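You operate a simulated robot arm through the tools that you are given. There is no shell and no other tool. Be economical: measure what you need, move in short steps, check, and stop when the job is done.

You run a simulated robot arm. Do the job below in one go: nothing can be reset, and whatever is moved stays where it is left.

TASK
Take the green cuvette and leave it on top of the round cover. Then put one of the teal-capped vials from the top of the deep bench on the green card. Then take the narrow jar on the top of the deep bench and put it away on the shelf under the steel table. Then turn the fridge dial to 3. Then put the white cuvette on the clear back of the small table away on the top of the deep bench. Then take the grey-capped vial with the smallest volume on its label from the clear back of the small table and put it on the top of the deep bench. Then stack the box marked "SET 2" from the clear back of the small table on top of the box labelled "SET 5". Then press the red-badge fast button three times. Then take the filter jar and leave it on the lower shelf of the steel trolley. Then put the green-capped vial on top of the yellow carton. Then put the blue pot in the inside of the steel sink. Then lift the red lid open. Do these in the order given. Set down upright: narrow jar, filter jar, blue pot.

Only the result counts: the job must be done as asked and must still hold three seconds after the hand-in. Knocking over, shifting, dropping, spilling or breaking anything else fails it. A push-on lid holds only when it is set on centred and level and pressed home; a screw cap is set on level and turned clockwise until tight.

THE ROBOT
A 7-joint arm with a fingered hand on a trunk, on a base that drives. Base frame: it is fixed to the floor where the robot stands at the start and does not move with it; the origin is under the middle of the robot, x ahead of it, y to its left, z up; the surface under the hand at the start is at about z = 90. Units: cm, rad, N and s.
Its first joint turns from -2.601 to 2.601 rad. Places, roughly: blue flat box, red flat box, white flat box [-275, -125, 75]; blue pot (8x8x8 cm) [70, 380, 90]; filter jar (8x8x12 cm) [-330, -100, 80]; fridge dial [-120, -70, 120]; green card [75, -50, 100]; green cuvette (3x3x7 cm) [80, 0, 90]; green-capped vial [-325, -75, 75]; grey-capped vial [-225, -125, 100]; inside of the steel sink [80, 420, 60]; lower shelf of the steel trolley [-330, -100, 20]; narrow jar (8x8x11 cm) [80, -120, 90]; red lid [-90, 450, 40]; red-badge fast button [-20, 290, 10]; round cover (8x8x4 cm) [80, 20, 90]; shelf under the steel table [-140, 440, 40]; teal-capped vial [75, -100, 100]; top of the deep bench [70, -50, 90]; white cuvette (3x3x7 cm) [-220, -120, 90]; yellow carton [-325, -100, 75]. Payload 3.5 kg.
The TCP is the grasp point between the finger pads, 3 cm short of the fingertips. In the tool frame z runs along the fingers and y along their closing line. Largest opening 10.4 cm; the body of the gripper starts 3.5 cm behind the TCP. The gripper is a hand of 4 fingers: y runs from the thumb to the fingers, the wrist lies at [-1.5, -11, -18.6] in the tool frame.
Orientation is that of the tool frame in the base frame, as a unit quaternion [w, x, y, z]. With the fingers straight down and the wrist toward the robot, the tool's x, y and z point along [0, 1, 0], [1, 0, 0] and [0, 0, -1] of the base frame.

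THE INTERFACE
- The arm moves only by the tool play_rows. Its arguments are lists of equal length, an entry for each row: "xyz": the shift along the tool's x, y, z in units of 40 mm (1.0 is 40 mm), a list of three; "turn": the turn, a rotation vector about the tool's x, y, z in units of 6 degrees (1.0 is 6 degrees), a list of three. In form: {"xyz": [[tx, ty, tz], ...], "turn": [[rx, ry, rz], ...]}. A call has 1 to 12 rows; each row shifts and turns the commanded pose from where the row before left it, along the tool's axes as they then stand. A call with a number of a shift or a turn outside -1 to 1 is refused whole. A row lasts 0.2 s, in which the tool goes at most 5 cm and 0.15 rad; a call with a longer step from one row to the next is refused whole. Where a pose cannot be reached the arm comes as near as it can. A force on the tool above 40 N (or 10 N above the force at the start of the call, whichever is more), or a blocked arm, ends the call early, and 0.2 s more pass. In this call time passes only in rows, and 0.2 s behind the last. It gives the time, the measured TCP pose, the force on the tool (base axes), the opening and the grip force at its end, in the units of the frame above (readings bear some noise), with the torque about the TCP (base axes, N m) and any sound that the robot's microphone picked up.
- Cameras (640 x 400 px; columns grow to the right, rows downward): "scene" is now at [3.53, 14.21, 151.23]; the picture's right is [-0.32, -0.95, 0.00], its down [-0.57, 0.19, -0.80] and it looks along [0.76, -0.26, -0.60] (base axes); focal length 259 px, centre (320, 200). "wrist" rides on the gripper at [6.1, -9.2, -13] in the tool frame; the picture's right is [-0.81, 0.28, -0.52], its down [-0.53, -0.71, 0.46] and it looks along [-0.24, 0.64, 0.72] (tool axes); focal length 275 px, centre (320, 200). There is no depth. A picture from a camera that has moved, and an enlarged one, comes with that camera's place and axes in the base frame and with its lens.
- camera(camera): a new picture of that camera. It takes no simulated time.
- slide_trunk(by): slides the trunk up (or, below 0, down) by that many cm; the arm and the scene camera ride with it, the base frame stays. It gives what a move gives, with no picture.
- drive_base(legs): drives the robot by 1 to 6 legs, each [ahead, left, turn to the left] in cm, cm and rad, along the robot's own axes; the way and the turn of a leg run together, so that a leg with both is an arc; at most 150 cm and 3.142 rad a leg. The arm and the cameras ride along, it lands a little off, and it stops where it bumps. It gives what a move gives.
- finger_targets(index, middle, ring, thumb_bend, thumb_turn): sets how far each is bent, from 0 (flat) to 100 (curled in); at 30 the hand is open as for a grip, at 70 the pads meet at the TCP. One left out holds its place. A second passes; each finger stops where it meets its share of the squeeze, and holds until it gets a number again. It is the only way to open and close the hand. It gives what a move gives, with no picture; readings hold the bend of each and the force on the fingers (four entries, about 0 where the hand has none), thumb and palm. thumb_turn goes from beside the hand (0) to across from the fingers (100), as for a grip.
- head_to(pan, tilt): turns the head with the scene camera to pan (to the left, within 2.705 rad either way) and tilt (down, from -0.506 to 1.204), counted from straight ahead of the robot. It gives what a move gives.
- close_up(camera, box): a new picture of the part [left, top, right, bottom] of that camera's present view, enlarged. It takes no simulated time.
- sign_off(): hands the job in; it is judged then, once.

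Go step by step. Nothing tells you exact positions but the pictures and the camera data: compare them with the known pose of the tool, close in by small moves and look again before you grip or let go. The budget is 535 turns and 326 pictures, counting those below and the enlarged ones. Unless the task says otherwise, let go and move clear before handing in.

The tools are called after "Emit:" as name(argument=value, ...) on one line, values as JSON. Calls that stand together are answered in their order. play_rows: Moves the arm, as the interface text tells. Its arguments: {"type":"object","properties":{"xyz":{"type":"array"},"turn":{"type":"array"}},"required":["xyz","turn"]} The other tools are called the same way: slide_trunk (by) slides the trunk up or down; finger_targets (index, middle, ring, thumb_bend, thumb_turn) moves the fingers one by one; drive_base (legs) drives the base; head_to (pan, tilt) turns the head that bears the scene camera; camera (camera) takes a picture; close_up (camera, box) takes an enlarged picture of a part of a camera's view; sign_off () hands the job in.

At the start:

```text
t: 0.0
eef_pos: [63.36, -15.91, 126.35]
orientation: [0.001, 0.707, 0.707, 0.0]
force: [0.5, -0.4, -0.3]
ft_torque: [0.02, -0.01, -0.01]
grip_width: 10.36
gripper_force: 0.0
shape: jaw
bend: [30.0, 30.0, 30.0, 30.0, 98.0]
finger forces: [0.0, 0.1, 0.1, 0.0, 0.0, 0.0]
trunk travel left (down, up): [-55.0, 16.0]
robot x, y, heading: [-0.2, 0.37, -0.006]
head pan, tilt: [-0.328, 0.642]
```

scene: 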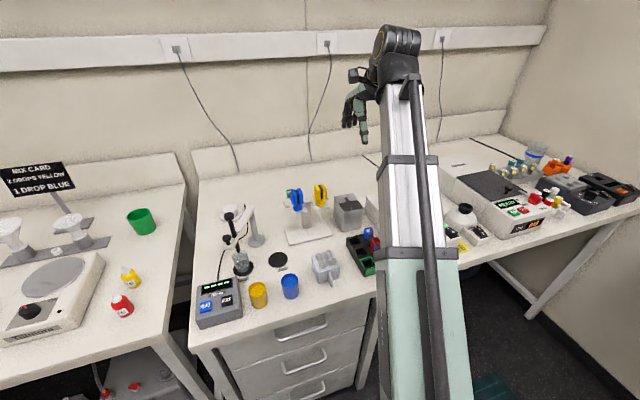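
wrist: 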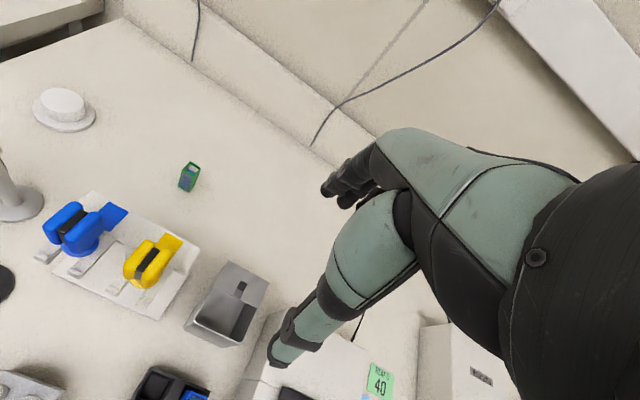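

I see the front bench with the green cuvette near [82, -1] and the round cover near [82, 21]. I'll take enlarged looks before moving.

Emit:
close_up(camera="wrist", box=[0, 60, 320, 260])

Emit:
close_up(camera="scene", box=[190, 150, 400, 281])

Emit:
close_up(camera="scene", box=[430, 130, 640, 261])

```text
2.00 times, centred on (160, 160) of wrist
camera zoom: at [54.27, -9.72, 139.25], right [0.28, -0.81, 0.52], down [-0.71, -0.53, -0.46], along [0.64, -0.24, -0.72], focal length 551 px, centre (640, 280)
```

zoom: 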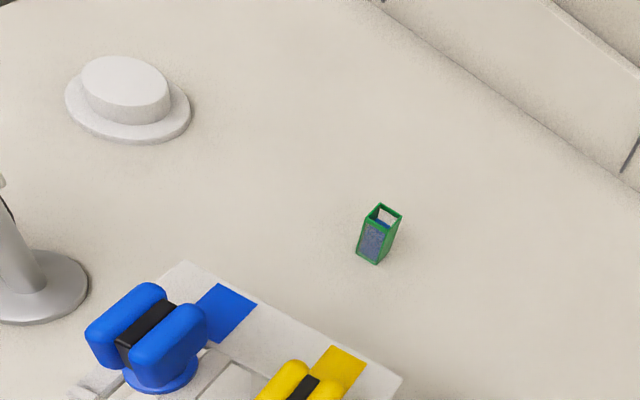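

```text
3.05 times, centred on (295, 216) of scene
camera zoom: at [3.53, 14.21, 151.23], right [-0.32, -0.95, 0.0], down [-0.57, 0.19, -0.8], along [0.76, -0.26, -0.6], focal length 790 px, centre (396, 153)
```

zoom: 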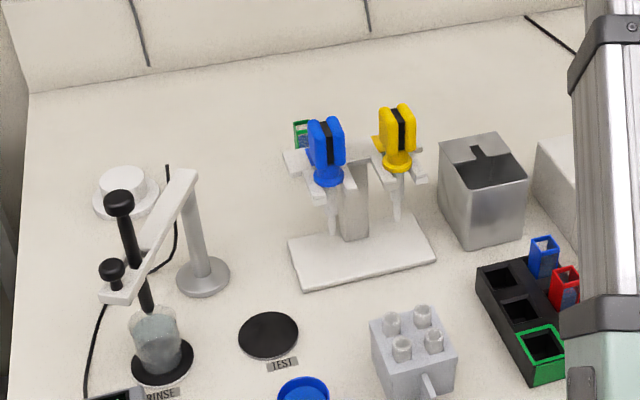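

```text
3.05 times, centred on (535, 196) of scene
camera zoom: at [3.53, 14.21, 151.23], right [-0.32, -0.95, 0.0], down [-0.57, 0.19, -0.8], along [0.76, -0.26, -0.6], focal length 790 px, centre (-335, 214)
```

zoom: 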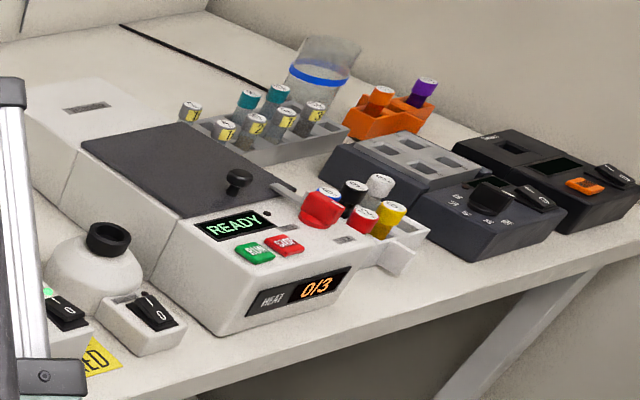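

The cuvette stands behind the tall pipette stand, whose blue pipette is near [62, 1, 108]. I'll go over high and yaw the hand so the wrist stays off the pipettes, then look.

Emit:
play_rows(xyz=[[0.76, 0.93, 0], [0.76, 0.93, 0], [0.76, 0.93, 0], [0.76, 0.93, 0], [0.76, 0.93, 0], [0, 0, 0], [0, 0, 0], [0, 0, 0], [0, 0, 0], [0, 0, 0], [0, 0, 0], [0, 0, 0]], turn=[[0, 0, 0], [0, 0, 0], [0, 0, 0], [0, 0, 0], [0, 0, 0], [0, 0, 1], [0, 0, 1], [0, 0, 1], [0, 0, 1], [0, 0, 1], [0, 0, 1], [0, 0, 1]])

Emit:
camera(camera="scene")

Emit:
camera(camera="wrist")

```text
t: 2.6
eef_pos: [81.93, -0.73, 126.26]
orientation: [0.0, 0.914, 0.406, 0.0]
force: [0.2, -0.2, 0.5]
ft_torque: [0.01, 0.01, 0.01]
grip_width: 10.38
gripper_force: 0.0
shape: jaw
bend: [30.0, 30.0, 30.0, 30.0, 98.0]
finger forces: [0.0, 0.0, 0.0, 0.0, 0.0, 0.0]
trunk travel left (down, up): [-55.0, 16.0]
robot x, y, heading: [-0.15, -0.02, 0.003]
head pan, tilt: [-0.328, 0.642]
```

```text
320 pictures are left
camera scene: at [3.54, 14.22, 151.23], right [-0.32, -0.95, 0.0], down [-0.57, 0.19, -0.8], along [0.76, -0.26, -0.6], focal length 259 px, centre (320, 200)
```

scene: 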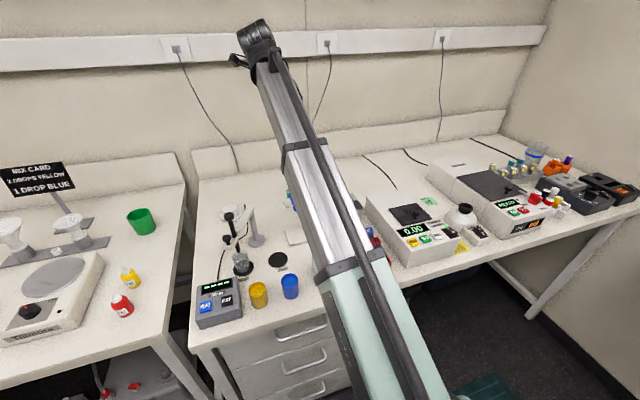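

```text
319 pictures are left
camera wrist: at [79.39, 10.06, 139.23], right [-0.34, -0.79, 0.52], down [-0.89, 0.08, -0.46], along [0.31, -0.61, -0.72], focal length 275 px, centre (320, 200)
```

wrist: 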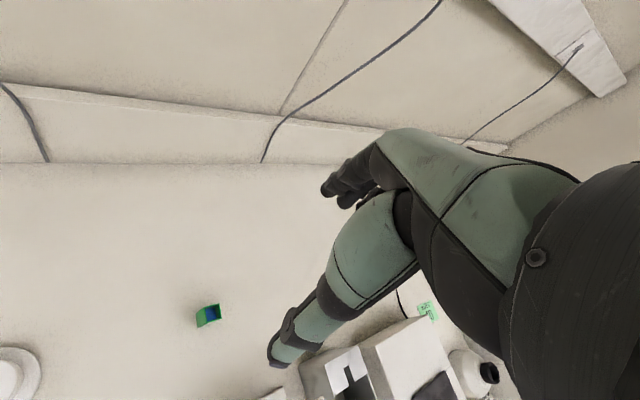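

The arm is a straight beam from a low shoulder, so it would sweep the pipettes from here. I'll raise the trunk, drive right and bring the hand in with the wrist on the right side.

Emit:
slide_trunk(by=16)

Emit:
drive_base(legs=[[0, -40, 0]])

Emit:
play_rows(xyz=[[0, 0, 0], [0, 0, 0], [0, 0, 0], [0, 0, 0], [0, 0, 0], [0, 0, 0], [0, 0, 0], [0, 0, 0], [0, 0, 0], [0, 0, 0], [0, 0, 0], [0, 0, 0]], turn=[[0, 0, -1], [0, 0, -1], [0, 0, -1], [0, 0, -1], [0, 0, -1], [0, 0, -1], [0, 0, -1], [0, 0, -1], [0, 0, -1], [0, 0, -1], [0, 0, -1], [0, 0, -1]])

Emit:
play_rows(xyz=[[0, 0, 0], [0, 0, 0], [0, 0, 0], [0, 0, 0], [0, 0, 0]], turn=[[0, 0, -1], [0, 0, -1], [0, 0, -1], [0, 0, -1], [0, 0, -1]])

Emit:
camera(camera="scene")

Emit:
camera(camera="wrist")

```text
t: 4.4
eef_pos: [81.96, -0.69, 142.35]
orientation: [0.0, 0.914, 0.406, 0.0]
force: [0.7, -0.7, 0.5]
ft_torque: [-0.01, 0.02, -0.02]
grip_width: 10.36
gripper_force: 0.0
shape: jaw
bend: [30.0, 30.0, 30.0, 30.0, 98.0]
finger forces: [0.1, 0.1, 0.0, 0.0, 0.1, 0.1]
trunk travel left (down, up): [-71.0, 0.0]
robot x, y, heading: [-0.13, 0.02, 0.004]
head pan, tilt: [-0.328, 0.642]
```

```text
t: 7.0
eef_pos: [81.77, -41.55, 142.33]
orientation: [0.0, 0.914, 0.406, 0.0]
force: [0.5, -0.1, -0.7]
ft_torque: [0.04, -0.03, -0.02]
grip_width: 10.39
gripper_force: 0.1
shape: jaw
bend: [30.0, 30.0, 30.0, 30.0, 98.0]
finger forces: [0.0, 0.0, 0.0, 0.0, 0.0, 0.0]
trunk travel left (down, up): [-71.0, 0.0]
robot x, y, heading: [-0.24, -40.8, -0.0]
head pan, tilt: [-0.328, 0.642]
```

```text
t: 9.6
eef_pos: [81.97, -41.46, 142.35]
orientation: [0.0, 0.499, 0.867, 0.0]
force: [-0.7, 0.8, 0.4]
ft_torque: [0.01, -0.03, 0.0]
grip_width: 10.37
gripper_force: 0.1
shape: jaw
bend: [30.0, 30.0, 30.0, 30.0, 98.0]
finger forces: [0.0, 0.0, 0.0, 0.0, 0.0, 0.0]
trunk travel left (down, up): [-71.0, 0.0]
robot x, y, heading: [-0.13, -40.83, -0.002]
head pan, tilt: [-0.328, 0.642]
```

```text
t: 10.8
eef_pos: [81.97, -41.51, 142.18]
orientation: [0.0, 0.258, 0.966, 0.0]
force: [0.4, 0.3, 0.1]
ft_torque: [0.0, 0.0, -0.01]
grip_width: 10.37
gripper_force: 0.0
shape: jaw
bend: [30.0, 30.0, 30.0, 30.0, 98.0]
finger forces: [0.0, 0.1, 0.0, 0.0, 0.1, 0.0]
trunk travel left (down, up): [-71.0, 0.0]
robot x, y, heading: [0.21, -40.9, -0.001]
head pan, tilt: [-0.328, 0.642]
```

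```text
318 pictures are left
camera scene: at [3.56, -26.59, 167.23], right [-0.32, -0.95, 0.0], down [-0.57, 0.19, -0.8], along [0.76, -0.26, -0.6], focal length 259 px, centre (320, 200)
```

scene: 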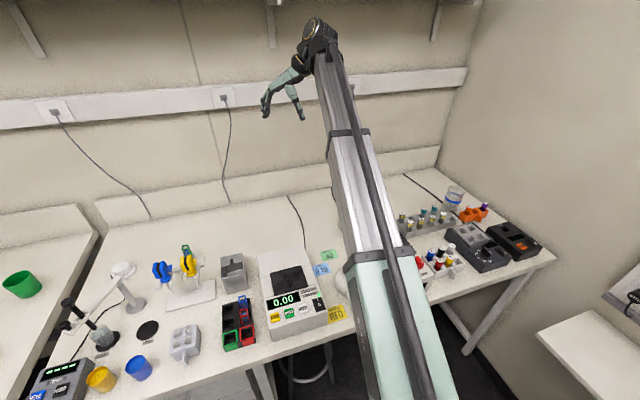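

```text
317 pictures are left
camera wrist: at [72.23, -46.26, 155.18], right [0.84, -0.17, 0.52], down [0.11, -0.88, -0.46], along [0.53, 0.44, -0.72], focal length 275 px, centre (320, 200)
```

wrist: 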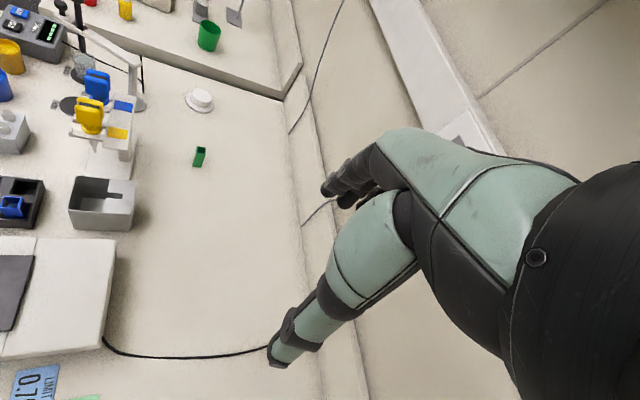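

From here the cuvette is at about [82.4, 0], with clear space on its right. Moving over it high, then I'll look.

Emit:
play_rows(xyz=[[0.505, 0.898, 0], [0.505, 0.898, 0], [0.505, 0.898, 0], [0.505, 0.898, 0], [0.505, 0.898, 0], [0.505, 0.898, 0], [0.505, 0.898, 0], [0.505, 0.898, 0], [0.505, 0.898, 0], [0.505, 0.898, 0]], turn=[[0, 0, 0], [0, 0, 0], [0, 0, 0], [0, 0, 0], [0, 0, 0], [0, 0, 0], [0, 0, 0], [0, 0, 0], [0, 0, 0], [0, 0, 0]])

Emit:
play_rows(xyz=[[0, 0, 1], [0, 0, 1], [0, 0, 1], [0, 0, 1], [0, 0, 1], [0, 0, 1]], turn=[[0, 0, 0], [0, 0, 0], [0, 0, 0], [0, 0, 0], [0, 0, 0], [0, 0, 0]])

Emit:
camera(camera="scene")

Emit:
camera(camera="wrist")

```text
t: 13.0
eef_pos: [81.86, -0.37, 141.98]
orientation: [0.001, 0.259, 0.966, 0.001]
force: [0.4, 0.0, 0.6]
ft_torque: [-0.02, 0.04, -0.04]
grip_width: 10.37
gripper_force: 0.1
shape: jaw
bend: [30.0, 30.0, 30.0, 30.0, 98.0]
finger forces: [0.0, 0.0, 0.1, 0.1, 0.0, 0.0]
out of reach, approached as far as the arm can: row 10
trunk travel left (down, up): [-71.0, 0.0]
robot x, y, heading: [-0.13, -40.89, 0.001]
head pan, tilt: [-0.328, 0.642]
```

```text
t: 14.4
eef_pos: [82.13, -0.33, 117.88]
orientation: [0.0, 0.259, 0.966, 0.0]
force: [0.3, -0.3, -0.1]
ft_torque: [0.02, 0.0, -0.02]
grip_width: 10.37
gripper_force: 0.0
shape: jaw
bend: [30.0, 30.0, 30.0, 30.0, 98.0]
finger forces: [0.0, 0.0, 0.0, 0.1, 0.0, 0.1]
trunk travel left (down, up): [-71.0, 0.0]
robot x, y, heading: [-0.13, -41.08, -0.002]
head pan, tilt: [-0.328, 0.642]
```

```text
316 pictures are left
camera scene: at [3.57, -26.56, 167.23], right [-0.32, -0.95, 0.0], down [-0.57, 0.19, -0.8], along [0.76, -0.26, -0.6], focal length 259 px, centre (320, 200)
```

scene: 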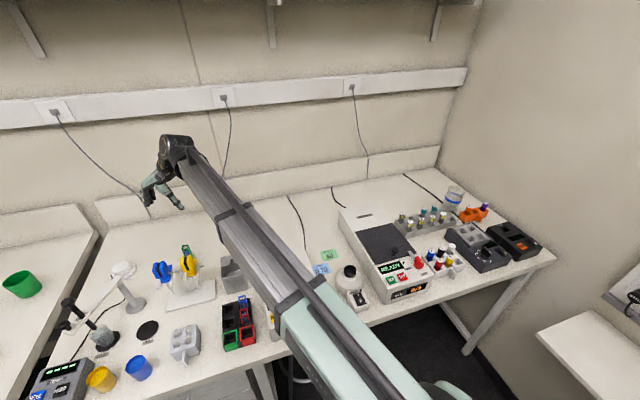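

```text
315 pictures are left
camera wrist: at [72.34, -5.13, 130.8], right [0.84, -0.17, 0.52], down [0.1, -0.88, -0.46], along [0.53, 0.44, -0.72], focal length 275 px, centre (320, 200)
```

wrist: 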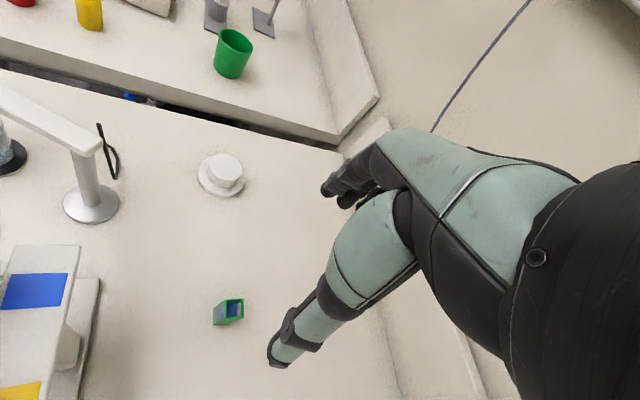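

The hand is above the cuvette. I'll check the cuvette's facing before I go down.

Emit:
close_up(camera="wrist", box=[180, 270, 290, 339])

```text
5.80 times, centred on (235, 304) of wrist
camera zoom: at [72.34, -5.13, 130.8], right [0.84, -0.17, 0.52], down [0.1, -0.88, -0.46], along [0.53, 0.44, -0.72], focal length 1596 px, centre (813, -406)
```

zoom: 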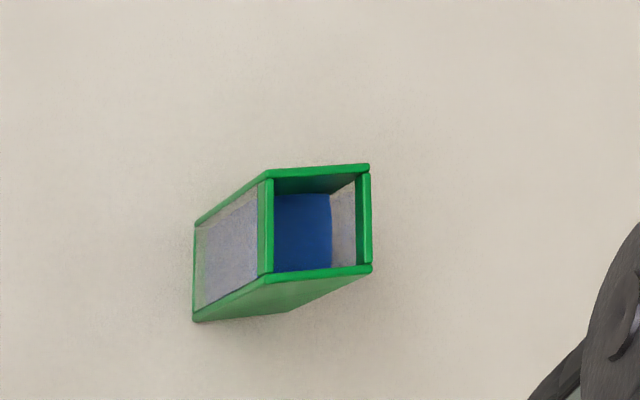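

The cuvette faces line up with the base axes. I'll turn the closing line to base y and go down beside it.

Emit:
play_rows(xyz=[[0, 0, 0], [0, 0, 0], [0, 0, 0], [0, 0, 0], [0, 0, 0], [0, 0, 1], [0, 0, 1], [0, 0, 1], [0, 0, 0.9], [0, 0, 0.9]], turn=[[0, 0, -1], [0, 0, -1], [0, 0, -1], [0, 0, -1], [0, 0, -1], [0, 0, 0], [0, 0, 0], [0, 0, 0], [0, 0, 0], [0, 0, 0]])

Emit:
camera(camera="wrist")

Emit:
camera(camera="scene")

```text
t: 16.6
eef_pos: [81.81, -0.32, 98.69]
orientation: [0.0, 0.0, 1.0, 0.0]
force: [0.9, -0.5, 0.2]
ft_torque: [-0.03, 0.01, 0.01]
grip_width: 10.37
gripper_force: 0.1
shape: jaw
bend: [30.0, 30.0, 30.0, 30.0, 98.0]
finger forces: [0.0, 0.1, 0.1, 0.0, 0.0, 0.1]
trunk travel left (down, up): [-71.0, 0.0]
robot x, y, heading: [0.21, -40.82, -0.004]
head pan, tilt: [-0.328, 0.642]
```

```text
313 pictures are left
camera wrist: at [75.89, -9.35, 111.64], right [0.81, 0.28, 0.52], down [0.53, -0.71, -0.46], along [0.24, 0.64, -0.72], focal length 275 px, centre (320, 200)
```

wrist: 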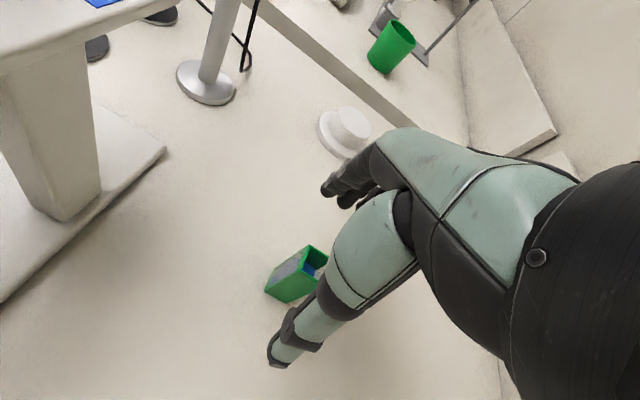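

```text
312 pictures are left
camera scene: at [3.57, -26.56, 167.23], right [-0.32, -0.95, 0.0], down [-0.57, 0.19, -0.8], along [0.76, -0.26, -0.6], focal length 259 px, centre (320, 200)
```

scene: 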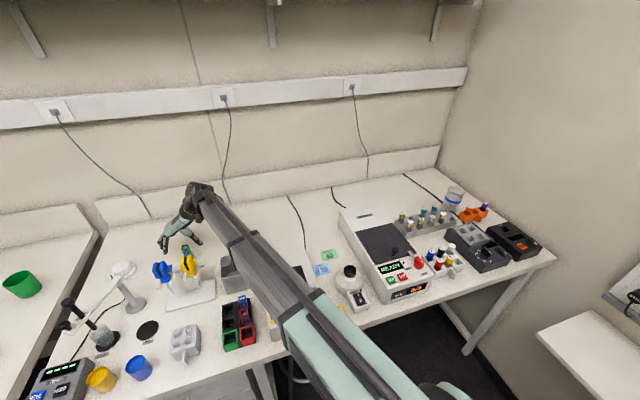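

The cuvette sits between thumb and fingers. Lowering to grip height and part-closing before a check.

Emit:
play_rows(xyz=[[0, -0.05, 0.5], [0, -0.05, 0.45]], turn=[[0, 0, 0], [0, 0, 0]])

Emit:
finger_targets(index=52, middle=52, ring=52, thumb_bend=52)

Emit:
camera(camera="wrist")

```text
t: 17.2
eef_pos: [82.02, -0.74, 94.99]
orientation: [0.0, 0.0, 1.0, 0.0]
force: [-0.1, 0.3, 0.5]
ft_torque: [-0.05, -0.03, 0.01]
grip_width: 10.35
gripper_force: 0.0
shape: jaw
bend: [30.0, 30.0, 30.0, 30.0, 98.0]
finger forces: [0.0, 0.1, 0.0, 0.0, 0.0, 0.0]
trunk travel left (down, up): [-71.0, 0.0]
robot x, y, heading: [-0.08, -40.69, 0.001]
head pan, tilt: [-0.328, 0.642]
```

```text
t: 18.2
eef_pos: [81.96, -0.83, 94.99]
orientation: [0.001, -0.001, 1.0, 0.0]
force: [0.0, -0.5, -0.3]
ft_torque: [0.0, -0.01, 0.02]
grip_width: 4.71
gripper_force: 0.1
shape: fingers
bend: [52.0, 52.0, 52.0, 52.0, 98.0]
finger forces: [0.0, 0.1, 0.1, 0.0, 0.0, 0.1]
trunk travel left (down, up): [-71.0, 0.0]
robot x, y, heading: [0.36, -40.89, 0.001]
head pan, tilt: [-0.328, 0.642]
```

```text
311 pictures are left
camera wrist: at [75.97, -9.87, 108.02], right [0.81, 0.28, 0.52], down [0.53, -0.71, -0.46], along [0.24, 0.64, -0.72], focal length 275 px, centre (320, 200)
```

wrist: 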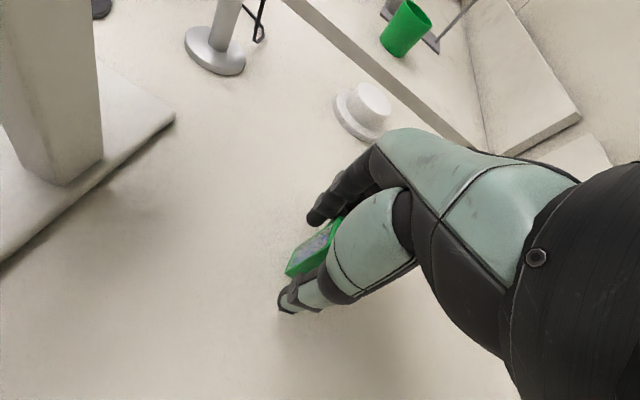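

Opening 4.7 cm with the cuvette between the pads and no contact. Closing on it.

Emit:
finger_targets(index=66, middle=66, ring=66, thumb_bend=66)

Emit:
close_up(camera="wrist", box=[240, 150, 400, 330])

```text
t: 19.2
eef_pos: [81.88, -0.76, 95.09]
orientation: [0.0, 0.0, 1.0, 0.001]
force: [0.1, -0.2, -0.1]
ft_torque: [-0.02, 0.01, -0.02]
grip_width: 1.42
gripper_force: 1.1
shape: fingers
bend: [66.0, 65.0, 66.0, 64.0, 97.0]
finger forces: [0.2, 1.5, 0.0, 0.0, 1.5, 0.0]
trunk travel left (down, up): [-71.0, 0.0]
robot x, y, heading: [0.08, -41.11, -0.002]
head pan, tilt: [-0.328, 0.642]
```

```text
2.22 times, centred on (320, 240) of wrist
camera zoom: at [75.97, -9.87, 108.02], right [0.81, 0.28, 0.52], down [0.53, -0.71, -0.46], along [0.24, 0.64, -0.72], focal length 612 px, centre (320, 111)
```

zoom: 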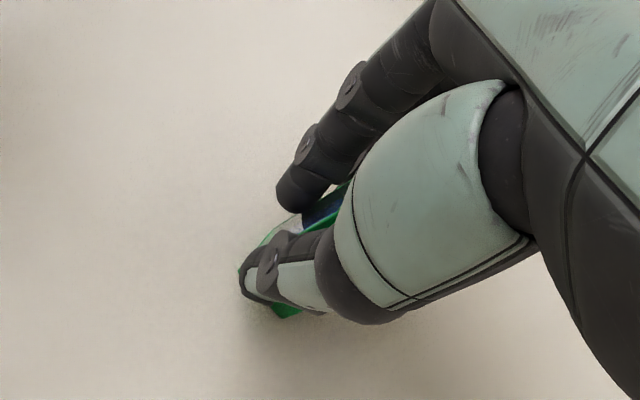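

Middle finger and thumb are touching the cuvette lightly. A bit more squeeze.

Emit:
finger_targets(index=74, middle=74, ring=70, thumb_bend=74)

Emit:
play_rows(xyz=[[0, 0, -0.5], [0, 0, -0.8]], turn=[[0, 0, 0], [0, 0, 0]])

Emit:
camera(camera="wrist")

```text
t: 20.2
eef_pos: [81.93, -0.91, 95.11]
orientation: [0.0, -0.001, 1.0, 0.0]
force: [0.0, 0.6, 0.5]
ft_torque: [-0.01, 0.0, 0.0]
grip_width: 0.6
gripper_force: 12.3
shape: fingers
bend: [73.0, 72.0, 70.0, 67.0, 95.0]
finger forces: [4.7, 8.9, 0.0, 0.0, 11.1, 0.1]
trunk travel left (down, up): [-71.0, 0.0]
robot x, y, heading: [0.18, -41.03, -0.002]
head pan, tilt: [-0.328, 0.642]
```

```text
t: 20.8
eef_pos: [81.8, -0.77, 100.3]
orientation: [0.001, 0.0, 1.0, 0.0]
force: [-0.5, -0.1, 0.1]
ft_torque: [0.03, -0.03, 0.0]
grip_width: 0.62
gripper_force: 11.7
shape: fingers
bend: [73.0, 72.0, 70.0, 67.0, 95.0]
finger forces: [4.8, 8.7, 0.0, 0.0, 11.1, 0.0]
trunk travel left (down, up): [-71.0, 0.0]
robot x, y, heading: [0.68, -40.95, 0.002]
head pan, tilt: [-0.328, 0.642]
```

```text
309 pictures are left
camera wrist: at [75.85, -9.9, 113.21], right [0.81, 0.28, 0.52], down [0.53, -0.71, -0.46], along [0.24, 0.64, -0.72], focal length 275 px, centre (320, 200)
```

wrist: 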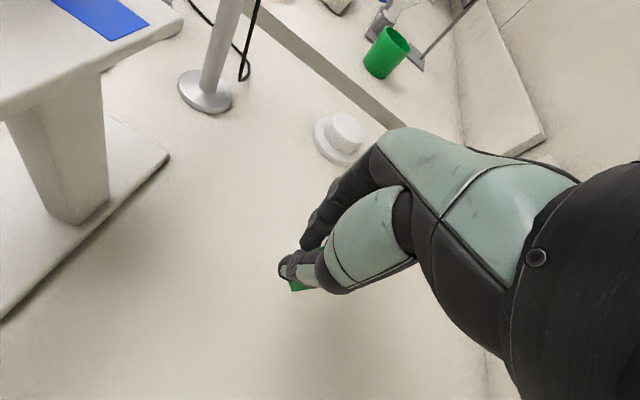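

The cuvette is held. I'll lift high, swing the arm right while turning the hand round, then drive left so the arm comes to the cover from the clear left side.

Emit:
play_rows(xyz=[[0, 0, -1], [0, 0, -1], [0, 0, -1], [0, 0, -1], [0, 0, -1], [0, 0, -1], [0, 0, -1], [0, 0, -1]], turn=[[0, 0, 0], [0, 0, 0], [0, 0, 0], [0, 0, 0], [0, 0, 0], [0, 0, 0], [0, 0, 0], [0, 0, 0]])

Emit:
play_rows(xyz=[[0, -1, 0], [0, -1, 0], [0, -1, 0], [0, -1, 0], [0, -1, 0], [0, -1, 0], [0, -1, 0], [0, -1, 0], [0, -1, 0], [0, -1, 0]], turn=[[0, 0, 0], [0, 0, 0], [0, 0, 0], [0, 0, 0], [0, 0, 0], [0, 0, 0], [0, 0, 0], [0, 0, 0], [0, 0, 0], [0, 0, 0]])

Emit:
play_rows(xyz=[[0, 0, 0], [0, 0, 0], [0, 0, 0], [0, 0, 0], [0, 0, 0], [0, 0, 0], [0, 0, 0], [0, 0, 0], [0, 0, 0], [0, 0, 0], [0, 0, 0], [0, 0, 0]], turn=[[0, 0, 1], [0, 0, 1], [0, 0, 1], [0, 0, 1], [0, 0, 1], [0, 0, 1], [0, 0, 1], [0, 0, 1], [0, 0, 1], [0, 0, 1], [0, 0, 1], [0, 0, 1]])

Emit:
play_rows(xyz=[[0, 0, 0], [0, 0, 0], [0, 0, 0], [0, 0, 0], [0, 0, 0], [0, 0, 0], [0, 0, 0], [0, 0, 0], [0, 0, 0], [0, 0, 0], [0, 0, 0], [0, 0, 0]], turn=[[0, 0, 1], [0, 0, 1], [0, 0, 1], [0, 0, 1], [0, 0, 1], [0, 0, 1], [0, 0, 1], [0, 0, 1], [0, 0, 1], [0, 0, 1], [0, 0, 1], [0, 0, 1]])

Emit:
camera(camera="wrist")

```text
t: 22.6
eef_pos: [80.91, -1.05, 132.11]
orientation: [0.0, 0.0, 1.0, 0.0]
force: [-1.0, -0.8, -0.3]
ft_torque: [-0.01, 0.0, -0.05]
grip_width: 0.6
gripper_force: 11.8
shape: fingers
bend: [73.0, 72.0, 70.0, 67.0, 95.0]
finger forces: [4.5, 8.9, 0.0, 0.0, 10.9, 0.0]
out of reach, approached as far as the arm can: row 8
trunk travel left (down, up): [-71.0, 0.0]
robot x, y, heading: [-0.07, -40.92, -0.006]
head pan, tilt: [-0.328, 0.642]
```

```text
t: 24.0
eef_pos: [80.96, -23.96, 131.97]
orientation: [0.0, 0.003, 1.0, 0.001]
force: [18.7, -3.9, 8.7]
ft_torque: [-0.33, 3.27, 2.24]
grip_width: 0.6
gripper_force: 12.3
shape: fingers
bend: [73.0, 72.0, 70.0, 67.0, 95.0]
finger forces: [4.7, 9.0, 0.0, 0.0, 10.7, 0.1]
trunk travel left (down, up): [-71.0, 0.0]
robot x, y, heading: [0.02, -41.04, -0.001]
head pan, tilt: [-0.328, 0.642]
stopped in row 6: the force on the tool passed its limit at 72 N (the readings are from after the stop); the commanded pose is now the measured one
```

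```text
t: 24.2
eef_pos: [81.04, -24.1, 131.94]
orientation: [0.0, 0.007, 1.0, 0.001]
force: [-0.8, 0.4, 0.1]
ft_torque: [0.01, 0.07, 0.05]
grip_width: 0.56
gripper_force: 11.8
shape: fingers
bend: [73.0, 72.0, 70.0, 67.0, 95.0]
finger forces: [4.7, 9.0, 0.1, 0.0, 10.7, 0.0]
trunk travel left (down, up): [-71.0, 0.0]
robot x, y, heading: [0.05, -40.78, -0.001]
head pan, tilt: [-0.328, 0.642]
stopped in row 1: the force on the tool passed its limit at 64 N (the readings are from after the stop); the commanded pose is now the measured one
```

```text
t: 26.8
eef_pos: [81.09, -24.0, 132.01]
orientation: [-0.001, 0.595, 0.804, 0.001]
force: [-0.3, 0.1, 0.3]
ft_torque: [-0.01, 0.01, 0.01]
grip_width: 0.56
gripper_force: 11.9
shape: fingers
bend: [73.0, 72.0, 70.0, 67.0, 95.0]
finger forces: [4.4, 9.1, 0.0, 0.1, 10.5, 0.1]
trunk travel left (down, up): [-71.0, 0.0]
robot x, y, heading: [-0.41, -40.82, 0.003]
head pan, tilt: [-0.328, 0.642]
```

```text
308 pictures are left
camera wrist: at [70.61, -20.73, 144.92], right [0.5, -0.69, 0.52], down [-0.53, -0.72, -0.46], along [0.69, -0.04, -0.72], focal length 275 px, centre (320, 200)
```

wrist: 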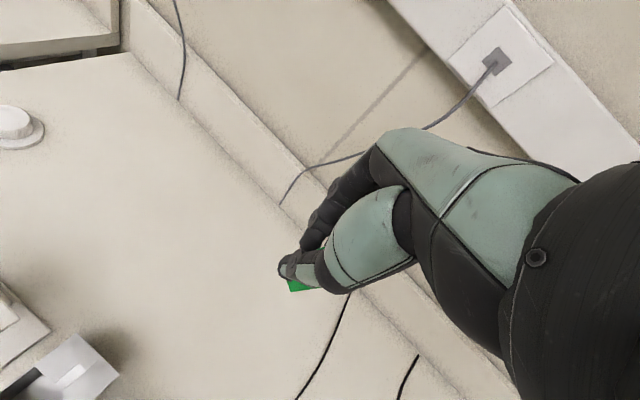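

A force stop came at a strongly turned wrist, most likely hand against forearm since nothing else is near; the cuvette is still held. I'll swing the rest with gentler wrist angles.

Emit:
play_rows(xyz=[[-0.892, -0.273, 0], [-0.892, -0.273, 0], [-0.892, -0.273, 0], [-0.892, -0.273, 0], [-0.892, -0.273, 0], [-0.892, -0.273, 0], [-0.892, -0.273, 0], [-0.892, -0.273, 0], [-0.892, -0.273, 0], [-0.892, -0.273, 0], [-0.892, -0.273, 0]], turn=[[0, 0, 0], [0, 0, 0], [0, 0, 0], [0, 0, 0], [0, 0, 0], [0, 0, 0], [0, 0, 0], [0, 0, 0], [0, 0, 0], [0, 0, 0], [0, 0, 0]])

Emit:
play_rows(xyz=[[0, 0, 0], [0, 0, 0], [0, 0, 0], [0, 0, 0], [0, 0, 0], [0, 0, 0], [0, 0, 0], [0, 0, 0], [0, 0, 0], [0, 0, 0], [0, 0, 0], [0, 0, 0]], turn=[[0, 0, 1], [0, 0, 1], [0, 0, 1], [0, 0, 1], [0, 0, 1], [0, 0, 1], [0, 0, 1], [0, 0, 1], [0, 0, 1], [0, 0, 1], [0, 0, 1], [0, 0, 1]])

Emit:
drive_base(legs=[[0, 86, 0]])

Emit:
camera(camera="wrist")

Emit:
camera(camera="scene")

```text
t: 29.2
eef_pos: [80.81, -65.22, 132.19]
orientation: [0.0, 0.594, 0.804, 0.001]
force: [-0.1, 0.6, -0.7]
ft_torque: [0.02, 0.02, -0.04]
grip_width: 0.52
gripper_force: 11.9
shape: fingers
bend: [73.0, 72.0, 70.0, 67.0, 94.0]
finger forces: [4.5, 9.1, 0.0, 0.0, 10.3, 0.0]
trunk travel left (down, up): [-71.0, 0.0]
robot x, y, heading: [-0.09, -40.53, 0.002]
head pan, tilt: [-0.328, 0.642]
```

```text
t: 31.8
eef_pos: [81.23, -65.07, 132.03]
orientation: [0.0, 0.954, 0.3, 0.0]
force: [0.3, 0.0, 0.1]
ft_torque: [-0.02, 0.04, 0.01]
grip_width: 0.48
gripper_force: 11.6
shape: fingers
bend: [73.0, 72.0, 70.0, 67.0, 94.0]
finger forces: [4.3, 9.1, 0.1, 0.0, 10.3, 0.1]
trunk travel left (down, up): [-71.0, 0.0]
robot x, y, heading: [-0.1, -40.71, -0.003]
head pan, tilt: [-0.328, 0.642]
```

```text
t: 36.4
eef_pos: [80.83, 22.76, 132.02]
orientation: [0.001, 0.952, 0.307, 0.0]
force: [0.5, 0.7, 0.0]
ft_torque: [0.0, -0.01, -0.03]
grip_width: 0.49
gripper_force: 12.0
shape: fingers
bend: [73.0, 72.0, 70.0, 67.0, 94.0]
finger forces: [4.2, 9.0, 0.1, 0.0, 10.3, 0.0]
trunk travel left (down, up): [-71.0, 0.0]
robot x, y, heading: [-0.84, 46.23, 0.013]
head pan, tilt: [-0.328, 0.642]
```

```text
307 pictures are left
camera wrist: at [80.57, 33.9, 144.91], right [-0.5, -0.7, 0.52], down [-0.85, 0.27, -0.46], along [0.18, -0.67, -0.72], focal length 275 px, centre (320, 200)
```

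wrist: 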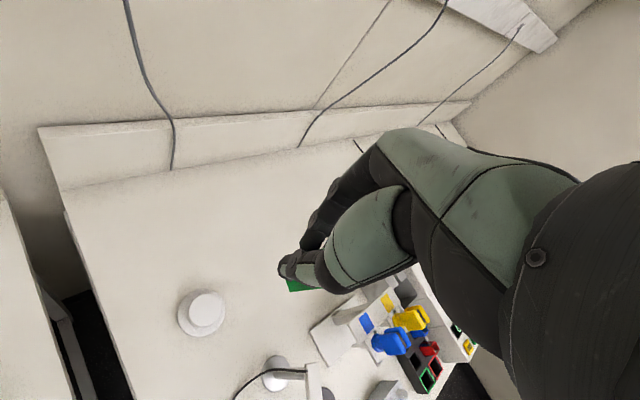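

```text
306 pictures are left
camera scene: at [2.82, 60.4, 167.23], right [-0.31, -0.95, 0.0], down [-0.57, 0.19, -0.8], along [0.76, -0.25, -0.6], focal length 259 px, centre (320, 200)
```

scene: 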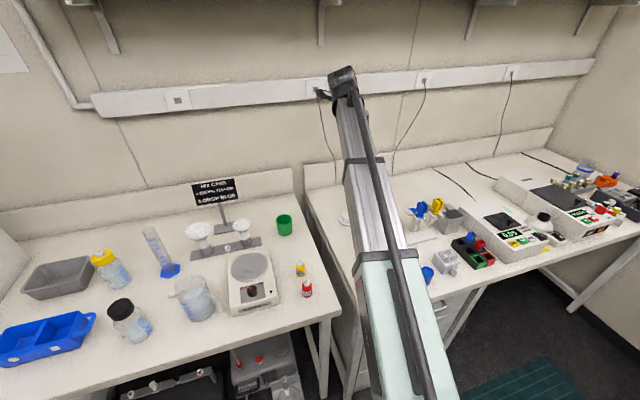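

The cover top is at about [82.5, 21.3, 94]. Shifting over it and coming down partway to look.

Emit:
play_rows(xyz=[[0.125, 0.55, 0], [0, 0, 1], [0, 0, 1], [0, 0, 1], [0, 0, 1], [0, 0, 1], [0, 0, 1], [0, 0, 0.5]], turn=[[0, 0, 0], [0, 0, 0], [0, 0, 0], [0, 0, 0], [0, 0, 0], [0, 0, 0], [0, 0, 0], [0, 0, 0]])

Emit:
camera(camera="wrist")

Emit:
camera(camera="scene")

```text
t: 38.2
eef_pos: [82.52, 21.14, 105.96]
orientation: [0.002, 0.952, 0.306, 0.001]
force: [-1.1, 0.5, 0.2]
ft_torque: [0.0, 0.04, 0.03]
grip_width: 0.47
gripper_force: 12.0
shape: fingers
bend: [73.0, 72.0, 70.0, 67.0, 94.0]
finger forces: [4.5, 9.3, 0.0, 0.1, 10.1, 0.1]
trunk travel left (down, up): [-71.0, 0.0]
robot x, y, heading: [-0.52, 46.16, 0.015]
head pan, tilt: [-0.328, 0.642]
```

```text
305 pictures are left
camera wrist: at [82.15, 32.26, 118.87], right [-0.5, -0.7, 0.52], down [-0.85, 0.27, -0.46], along [0.18, -0.67, -0.72], focal length 275 px, centre (320, 200)
```

wrist: 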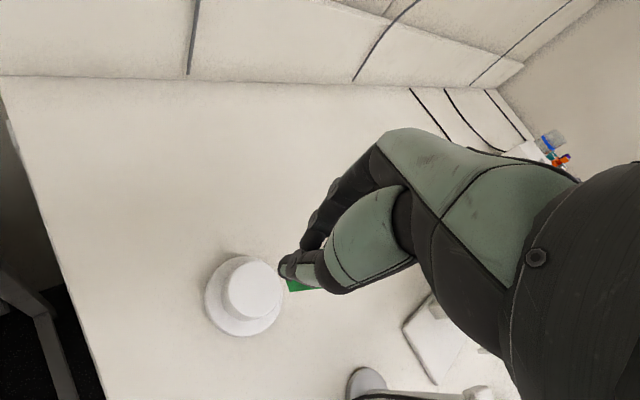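

```text
304 pictures are left
camera scene: at [2.82, 60.34, 167.24], right [-0.31, -0.95, 0.0], down [-0.57, 0.19, -0.8], along [0.76, -0.25, -0.6], focal length 259 px, centre (320, 200)
```

scene: 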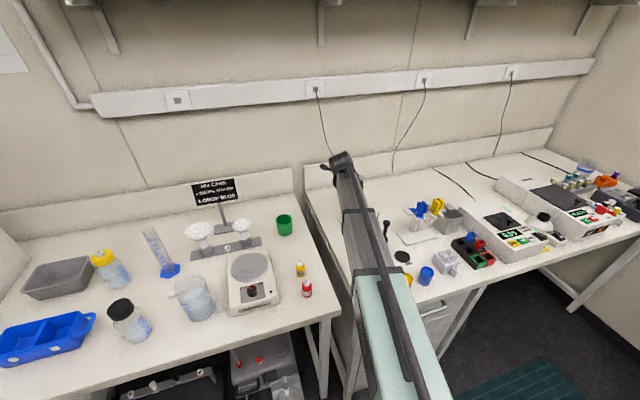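

The cover centre now reads [82.8, 21.8]. Checking where the cuvette's foot is in the grip.

Emit:
close_up(camera="wrist", box=[200, 230, 360, 340])

```text
3.64 times, centred on (280, 285) of wrist
camera zoom: at [82.15, 32.26, 118.87], right [-0.5, -0.7, 0.52], down [-0.85, 0.27, -0.46], along [0.18, -0.67, -0.72], focal length 1001 px, centre (466, -109)
```

zoom: 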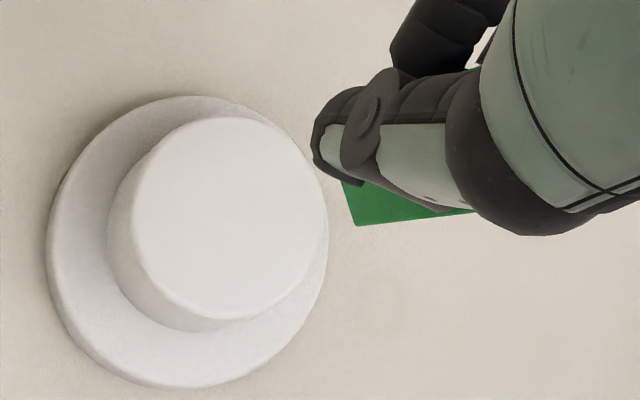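

The cuvette is close to over the cover centre. A slight shift, then down in small steps to contact.

Emit:
play_rows(xyz=[[0.08, 0.03, 0.4], [0, 0, 0.5], [0, 0, 0.4], [0, 0, 0.2]], turn=[[0, 0, 0], [0, 0, 0], [0, 0, 0], [0, 0, 0]])

Emit:
close_up(camera="wrist", box=[200, 200, 380, 320])

```text
t: 39.2
eef_pos: [82.78, 21.31, 99.91]
orientation: [0.0, 0.952, 0.306, 0.001]
force: [0.0, 0.1, -0.3]
ft_torque: [0.02, 0.01, 0.0]
grip_width: 0.47
gripper_force: 12.2
shape: fingers
bend: [73.0, 72.0, 70.0, 67.0, 95.0]
finger forces: [4.7, 9.3, 0.0, 0.1, 10.1, 0.1]
trunk travel left (down, up): [-71.0, 0.0]
robot x, y, heading: [-0.32, 46.2, 0.018]
head pan, tilt: [-0.328, 0.642]
```

```text
3.33 times, centred on (290, 260) of wrist
camera zoom: at [82.52, 32.49, 112.91], right [-0.5, -0.7, 0.52], down [-0.85, 0.27, -0.46], along [0.18, -0.67, -0.72], focal length 918 px, centre (420, 0)
```

zoom: 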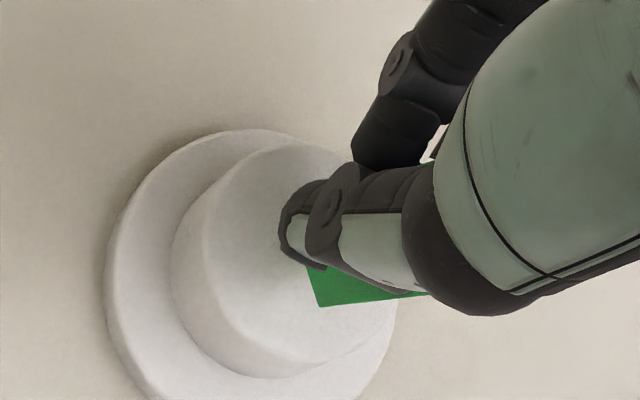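

The cuvette foot is about 1 cm above the cover and near centre. Lowering gently to contact.

Emit:
play_rows(xyz=[[0.1, 0.02, 0.1], [0, 0, 0.05], [0, 0, 0.05]], turn=[[0, 0, 0], [0, 0, 0], [0, 0, 0]])

Emit:
close_up(camera="wrist", box=[200, 200, 380, 320])

```text
t: 40.0
eef_pos: [83.26, 21.56, 99.26]
orientation: [0.0, 0.952, 0.306, 0.0]
force: [0.0, -0.8, -0.1]
ft_torque: [-0.02, 0.01, 0.02]
grip_width: 0.47
gripper_force: 11.7
shape: fingers
bend: [73.0, 72.0, 70.0, 67.0, 95.0]
finger forces: [4.6, 9.3, 0.0, 0.0, 10.1, 0.0]
trunk travel left (down, up): [-71.0, 0.0]
robot x, y, heading: [-0.45, 46.43, 0.01]
head pan, tilt: [-0.328, 0.642]
```

```text
3.33 times, centred on (290, 260) of wrist
camera zoom: at [82.94, 32.69, 112.11], right [-0.5, -0.7, 0.52], down [-0.85, 0.27, -0.46], along [0.18, -0.67, -0.72], focal length 918 px, centre (420, 0)
```

zoom: 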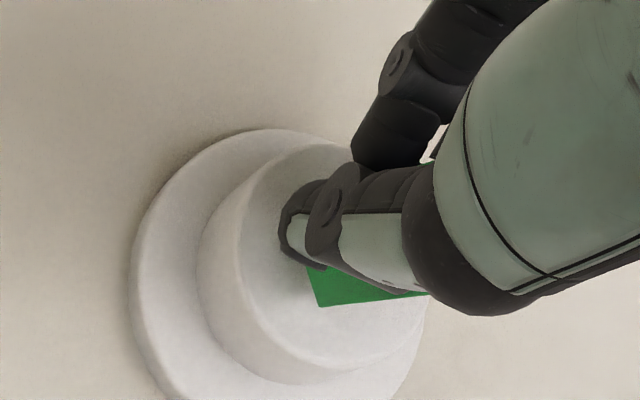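

No contact yet. Continuing down in 2 mm steps.

Emit:
play_rows(xyz=[[0, 0, 0.05]], turn=[[0, 0, 0]])

Emit:
play_rows(xyz=[[0, 0, 0.05]], turn=[[0, 0, 0]])

Emit:
close_up(camera="wrist", box=[200, 200, 380, 320])

```text
t: 40.4
eef_pos: [83.2, 21.49, 98.99]
orientation: [0.0, 0.952, 0.306, 0.001]
force: [0.8, 0.7, 0.4]
ft_torque: [0.03, 0.01, -0.02]
grip_width: 0.49
gripper_force: 12.3
shape: fingers
bend: [73.0, 72.0, 70.0, 67.0, 95.0]
finger forces: [4.6, 9.3, 0.1, 0.1, 10.1, 0.1]
trunk travel left (down, up): [-71.0, 0.0]
robot x, y, heading: [-0.48, 46.05, 0.015]
head pan, tilt: [-0.328, 0.642]
```

```text
t: 40.8
eef_pos: [83.24, 21.6, 98.77]
orientation: [0.0, 0.952, 0.306, 0.0]
force: [-0.3, 0.0, 0.3]
ft_torque: [0.01, -0.05, 0.01]
grip_width: 0.46
gripper_force: 11.9
shape: fingers
bend: [73.0, 72.0, 70.0, 67.0, 95.0]
finger forces: [4.6, 9.4, 0.1, 0.0, 10.1, 0.1]
trunk travel left (down, up): [-71.0, 0.0]
robot x, y, heading: [-0.38, 46.19, 0.013]
head pan, tilt: [-0.328, 0.642]
```

```text
3.33 times, centred on (290, 260) of wrist
camera zoom: at [82.97, 32.67, 111.72], right [-0.5, -0.7, 0.52], down [-0.85, 0.27, -0.46], along [0.18, -0.67, -0.72], focal length 918 px, centre (420, 0)
```

zoom: 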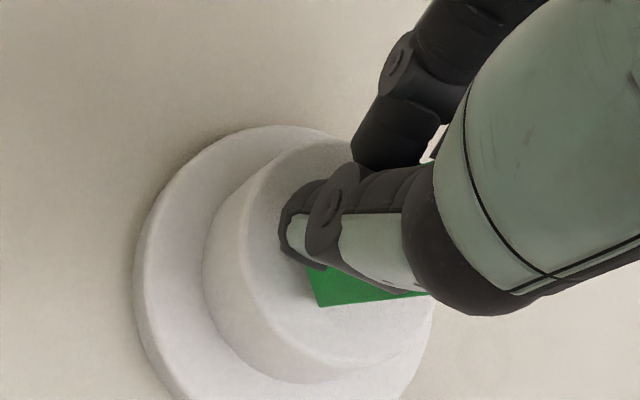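

Cuvette and cover centres agree within a few millimetres. Still no contact; going on down.

Emit:
play_rows(xyz=[[0, 0, 0.05]], turn=[[0, 0, 0]])

Emit:
play_rows(xyz=[[0, 0, 0.05]], turn=[[0, 0, 0]])

Emit:
play_rows(xyz=[[0, 0, 0.05]], turn=[[0, 0, 0]])

Emit:
close_up(camera="wrist", box=[200, 200, 380, 320])

```text
t: 41.2
eef_pos: [83.22, 21.6, 98.65]
orientation: [0.0, 0.952, 0.306, 0.001]
force: [0.3, 0.0, -0.7]
ft_torque: [-0.05, 0.03, 0.03]
grip_width: 0.45
gripper_force: 12.5
shape: fingers
bend: [73.0, 72.0, 70.0, 67.0, 95.0]
finger forces: [4.6, 9.3, 0.1, 0.0, 10.1, 0.0]
trunk travel left (down, up): [-71.0, 0.0]
robot x, y, heading: [-0.31, 45.92, 0.008]
head pan, tilt: [-0.328, 0.642]
```

```text
t: 41.6
eef_pos: [83.34, 21.49, 98.47]
orientation: [0.0, 0.952, 0.306, 0.001]
force: [-0.4, 0.2, 0.6]
ft_torque: [-0.02, -0.01, -0.01]
grip_width: 0.46
gripper_force: 12.3
shape: fingers
bend: [73.0, 72.0, 70.0, 67.0, 94.0]
finger forces: [4.7, 9.4, 0.0, 0.0, 10.3, 0.1]
trunk travel left (down, up): [-71.0, 0.0]
robot x, y, heading: [-0.23, 46.28, 0.009]
head pan, tilt: [-0.328, 0.642]
```

```text
t: 42.0
eef_pos: [83.38, 21.46, 98.21]
orientation: [0.001, 0.952, 0.307, 0.001]
force: [2.0, -1.3, 4.4]
ft_torque: [0.0, -0.02, -0.04]
grip_width: 0.48
gripper_force: 13.7
shape: fingers
bend: [73.0, 72.0, 70.0, 68.0, 94.0]
finger forces: [6.2, 10.6, 0.0, 0.0, 10.4, 0.1]
trunk travel left (down, up): [-71.0, 0.0]
robot x, y, heading: [-0.58, 46.02, 0.017]
head pan, tilt: [-0.328, 0.642]
```

```text
3.33 times, centred on (290, 260) of wrist
camera zoom: at [83.02, 32.61, 111.22], right [-0.5, -0.7, 0.52], down [-0.85, 0.27, -0.46], along [0.18, -0.67, -0.72], focal length 918 px, centre (420, 0)
```

zoom: 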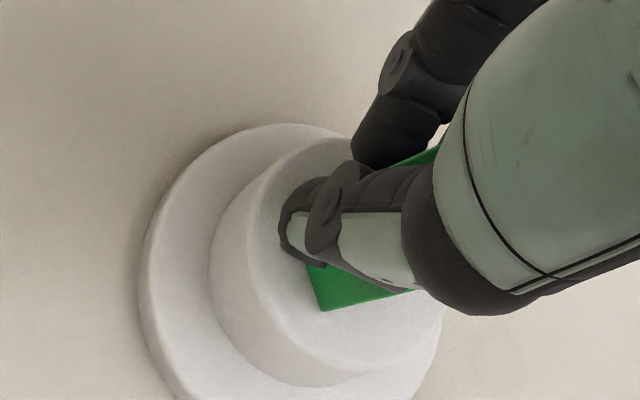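

Contact at 4 N. Backing off by a hair and releasing gently in steps.

Emit:
play_rows(xyz=[[0, 0, -0.03]], turn=[[0, 0, 0]])

Emit:
finger_targets(index=69, middle=69, ring=66, thumb_bend=65)

Emit:
close_up(camera="wrist", box=[200, 200, 380, 320])

```text
t: 42.4
eef_pos: [83.14, 21.47, 98.33]
orientation: [0.0, 0.952, 0.307, 0.0]
force: [0.5, -0.5, 1.2]
ft_torque: [0.02, 0.0, 0.02]
grip_width: 0.45
gripper_force: 12.4
shape: fingers
bend: [73.0, 72.0, 70.0, 68.0, 94.0]
finger forces: [5.1, 9.9, 0.0, 0.1, 10.6, 0.0]
trunk travel left (down, up): [-71.0, 0.0]
robot x, y, heading: [-0.7, 46.02, 0.009]
head pan, tilt: [-0.328, 0.642]
```

```text
t: 43.4
eef_pos: [83.3, 21.52, 98.39]
orientation: [-0.001, 0.952, 0.307, 0.001]
force: [0.2, 0.4, 0.6]
ft_torque: [-0.01, 0.01, -0.03]
grip_width: 1.13
gripper_force: 2.5
shape: fingers
bend: [69.0, 67.0, 66.0, 63.0, 96.0]
finger forces: [0.0, 2.5, 0.0, 0.0, 2.5, 0.0]
trunk travel left (down, up): [-71.0, 0.0]
robot x, y, heading: [-0.51, 46.34, 0.016]
head pan, tilt: [-0.328, 0.642]
```

```text
3.33 times, centred on (290, 260) of wrist
camera zoom: at [83.04, 32.62, 111.31], right [-0.5, -0.7, 0.52], down [-0.85, 0.27, -0.46], along [0.18, -0.67, -0.72], focal length 918 px, centre (420, 0)
```

zoom: 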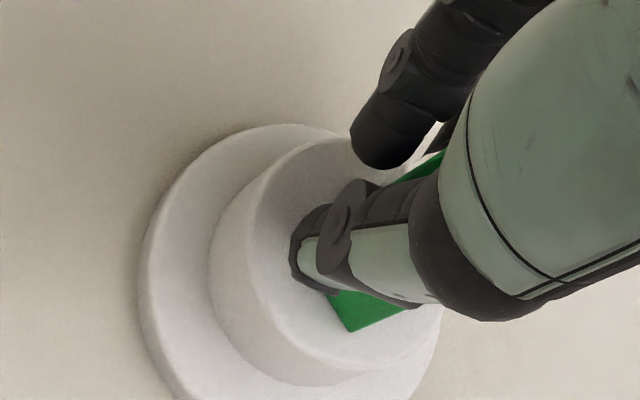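

The cuvette rests on the cover, still lightly touched. Opening further, both sides equally.

Emit:
finger_targets(index=60, middle=60, ring=60, thumb_bend=56)

Emit:
close_up(camera="wrist", box=[200, 200, 380, 320])

```text
t: 44.4
eef_pos: [83.36, 21.57, 98.41]
orientation: [0.0, 0.952, 0.307, 0.001]
force: [-0.1, -0.2, 0.9]
ft_torque: [0.0, -0.02, 0.0]
grip_width: 3.07
gripper_force: 0.0
shape: fingers
bend: [60.0, 60.0, 60.0, 56.0, 97.0]
finger forces: [0.0, 0.0, 0.1, 0.0, 0.1, 0.0]
trunk travel left (down, up): [-71.0, 0.0]
robot x, y, heading: [-0.56, 46.23, 0.017]
head pan, tilt: [-0.328, 0.642]
```

```text
3.33 times, centred on (290, 260) of wrist
camera zoom: at [83.05, 32.61, 111.3], right [-0.5, -0.7, 0.52], down [-0.85, 0.27, -0.46], along [0.18, -0.67, -0.72], focal length 918 px, centre (420, 0)
```

zoom: 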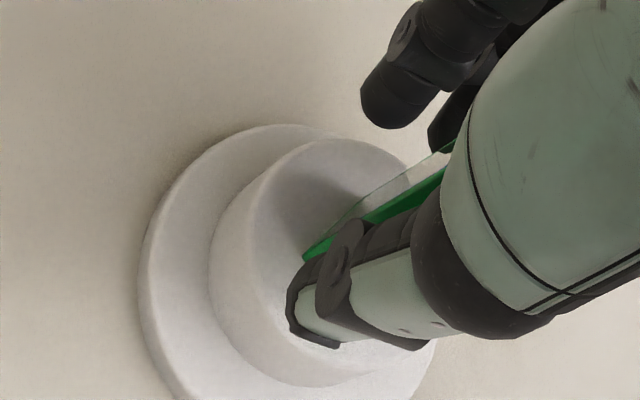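

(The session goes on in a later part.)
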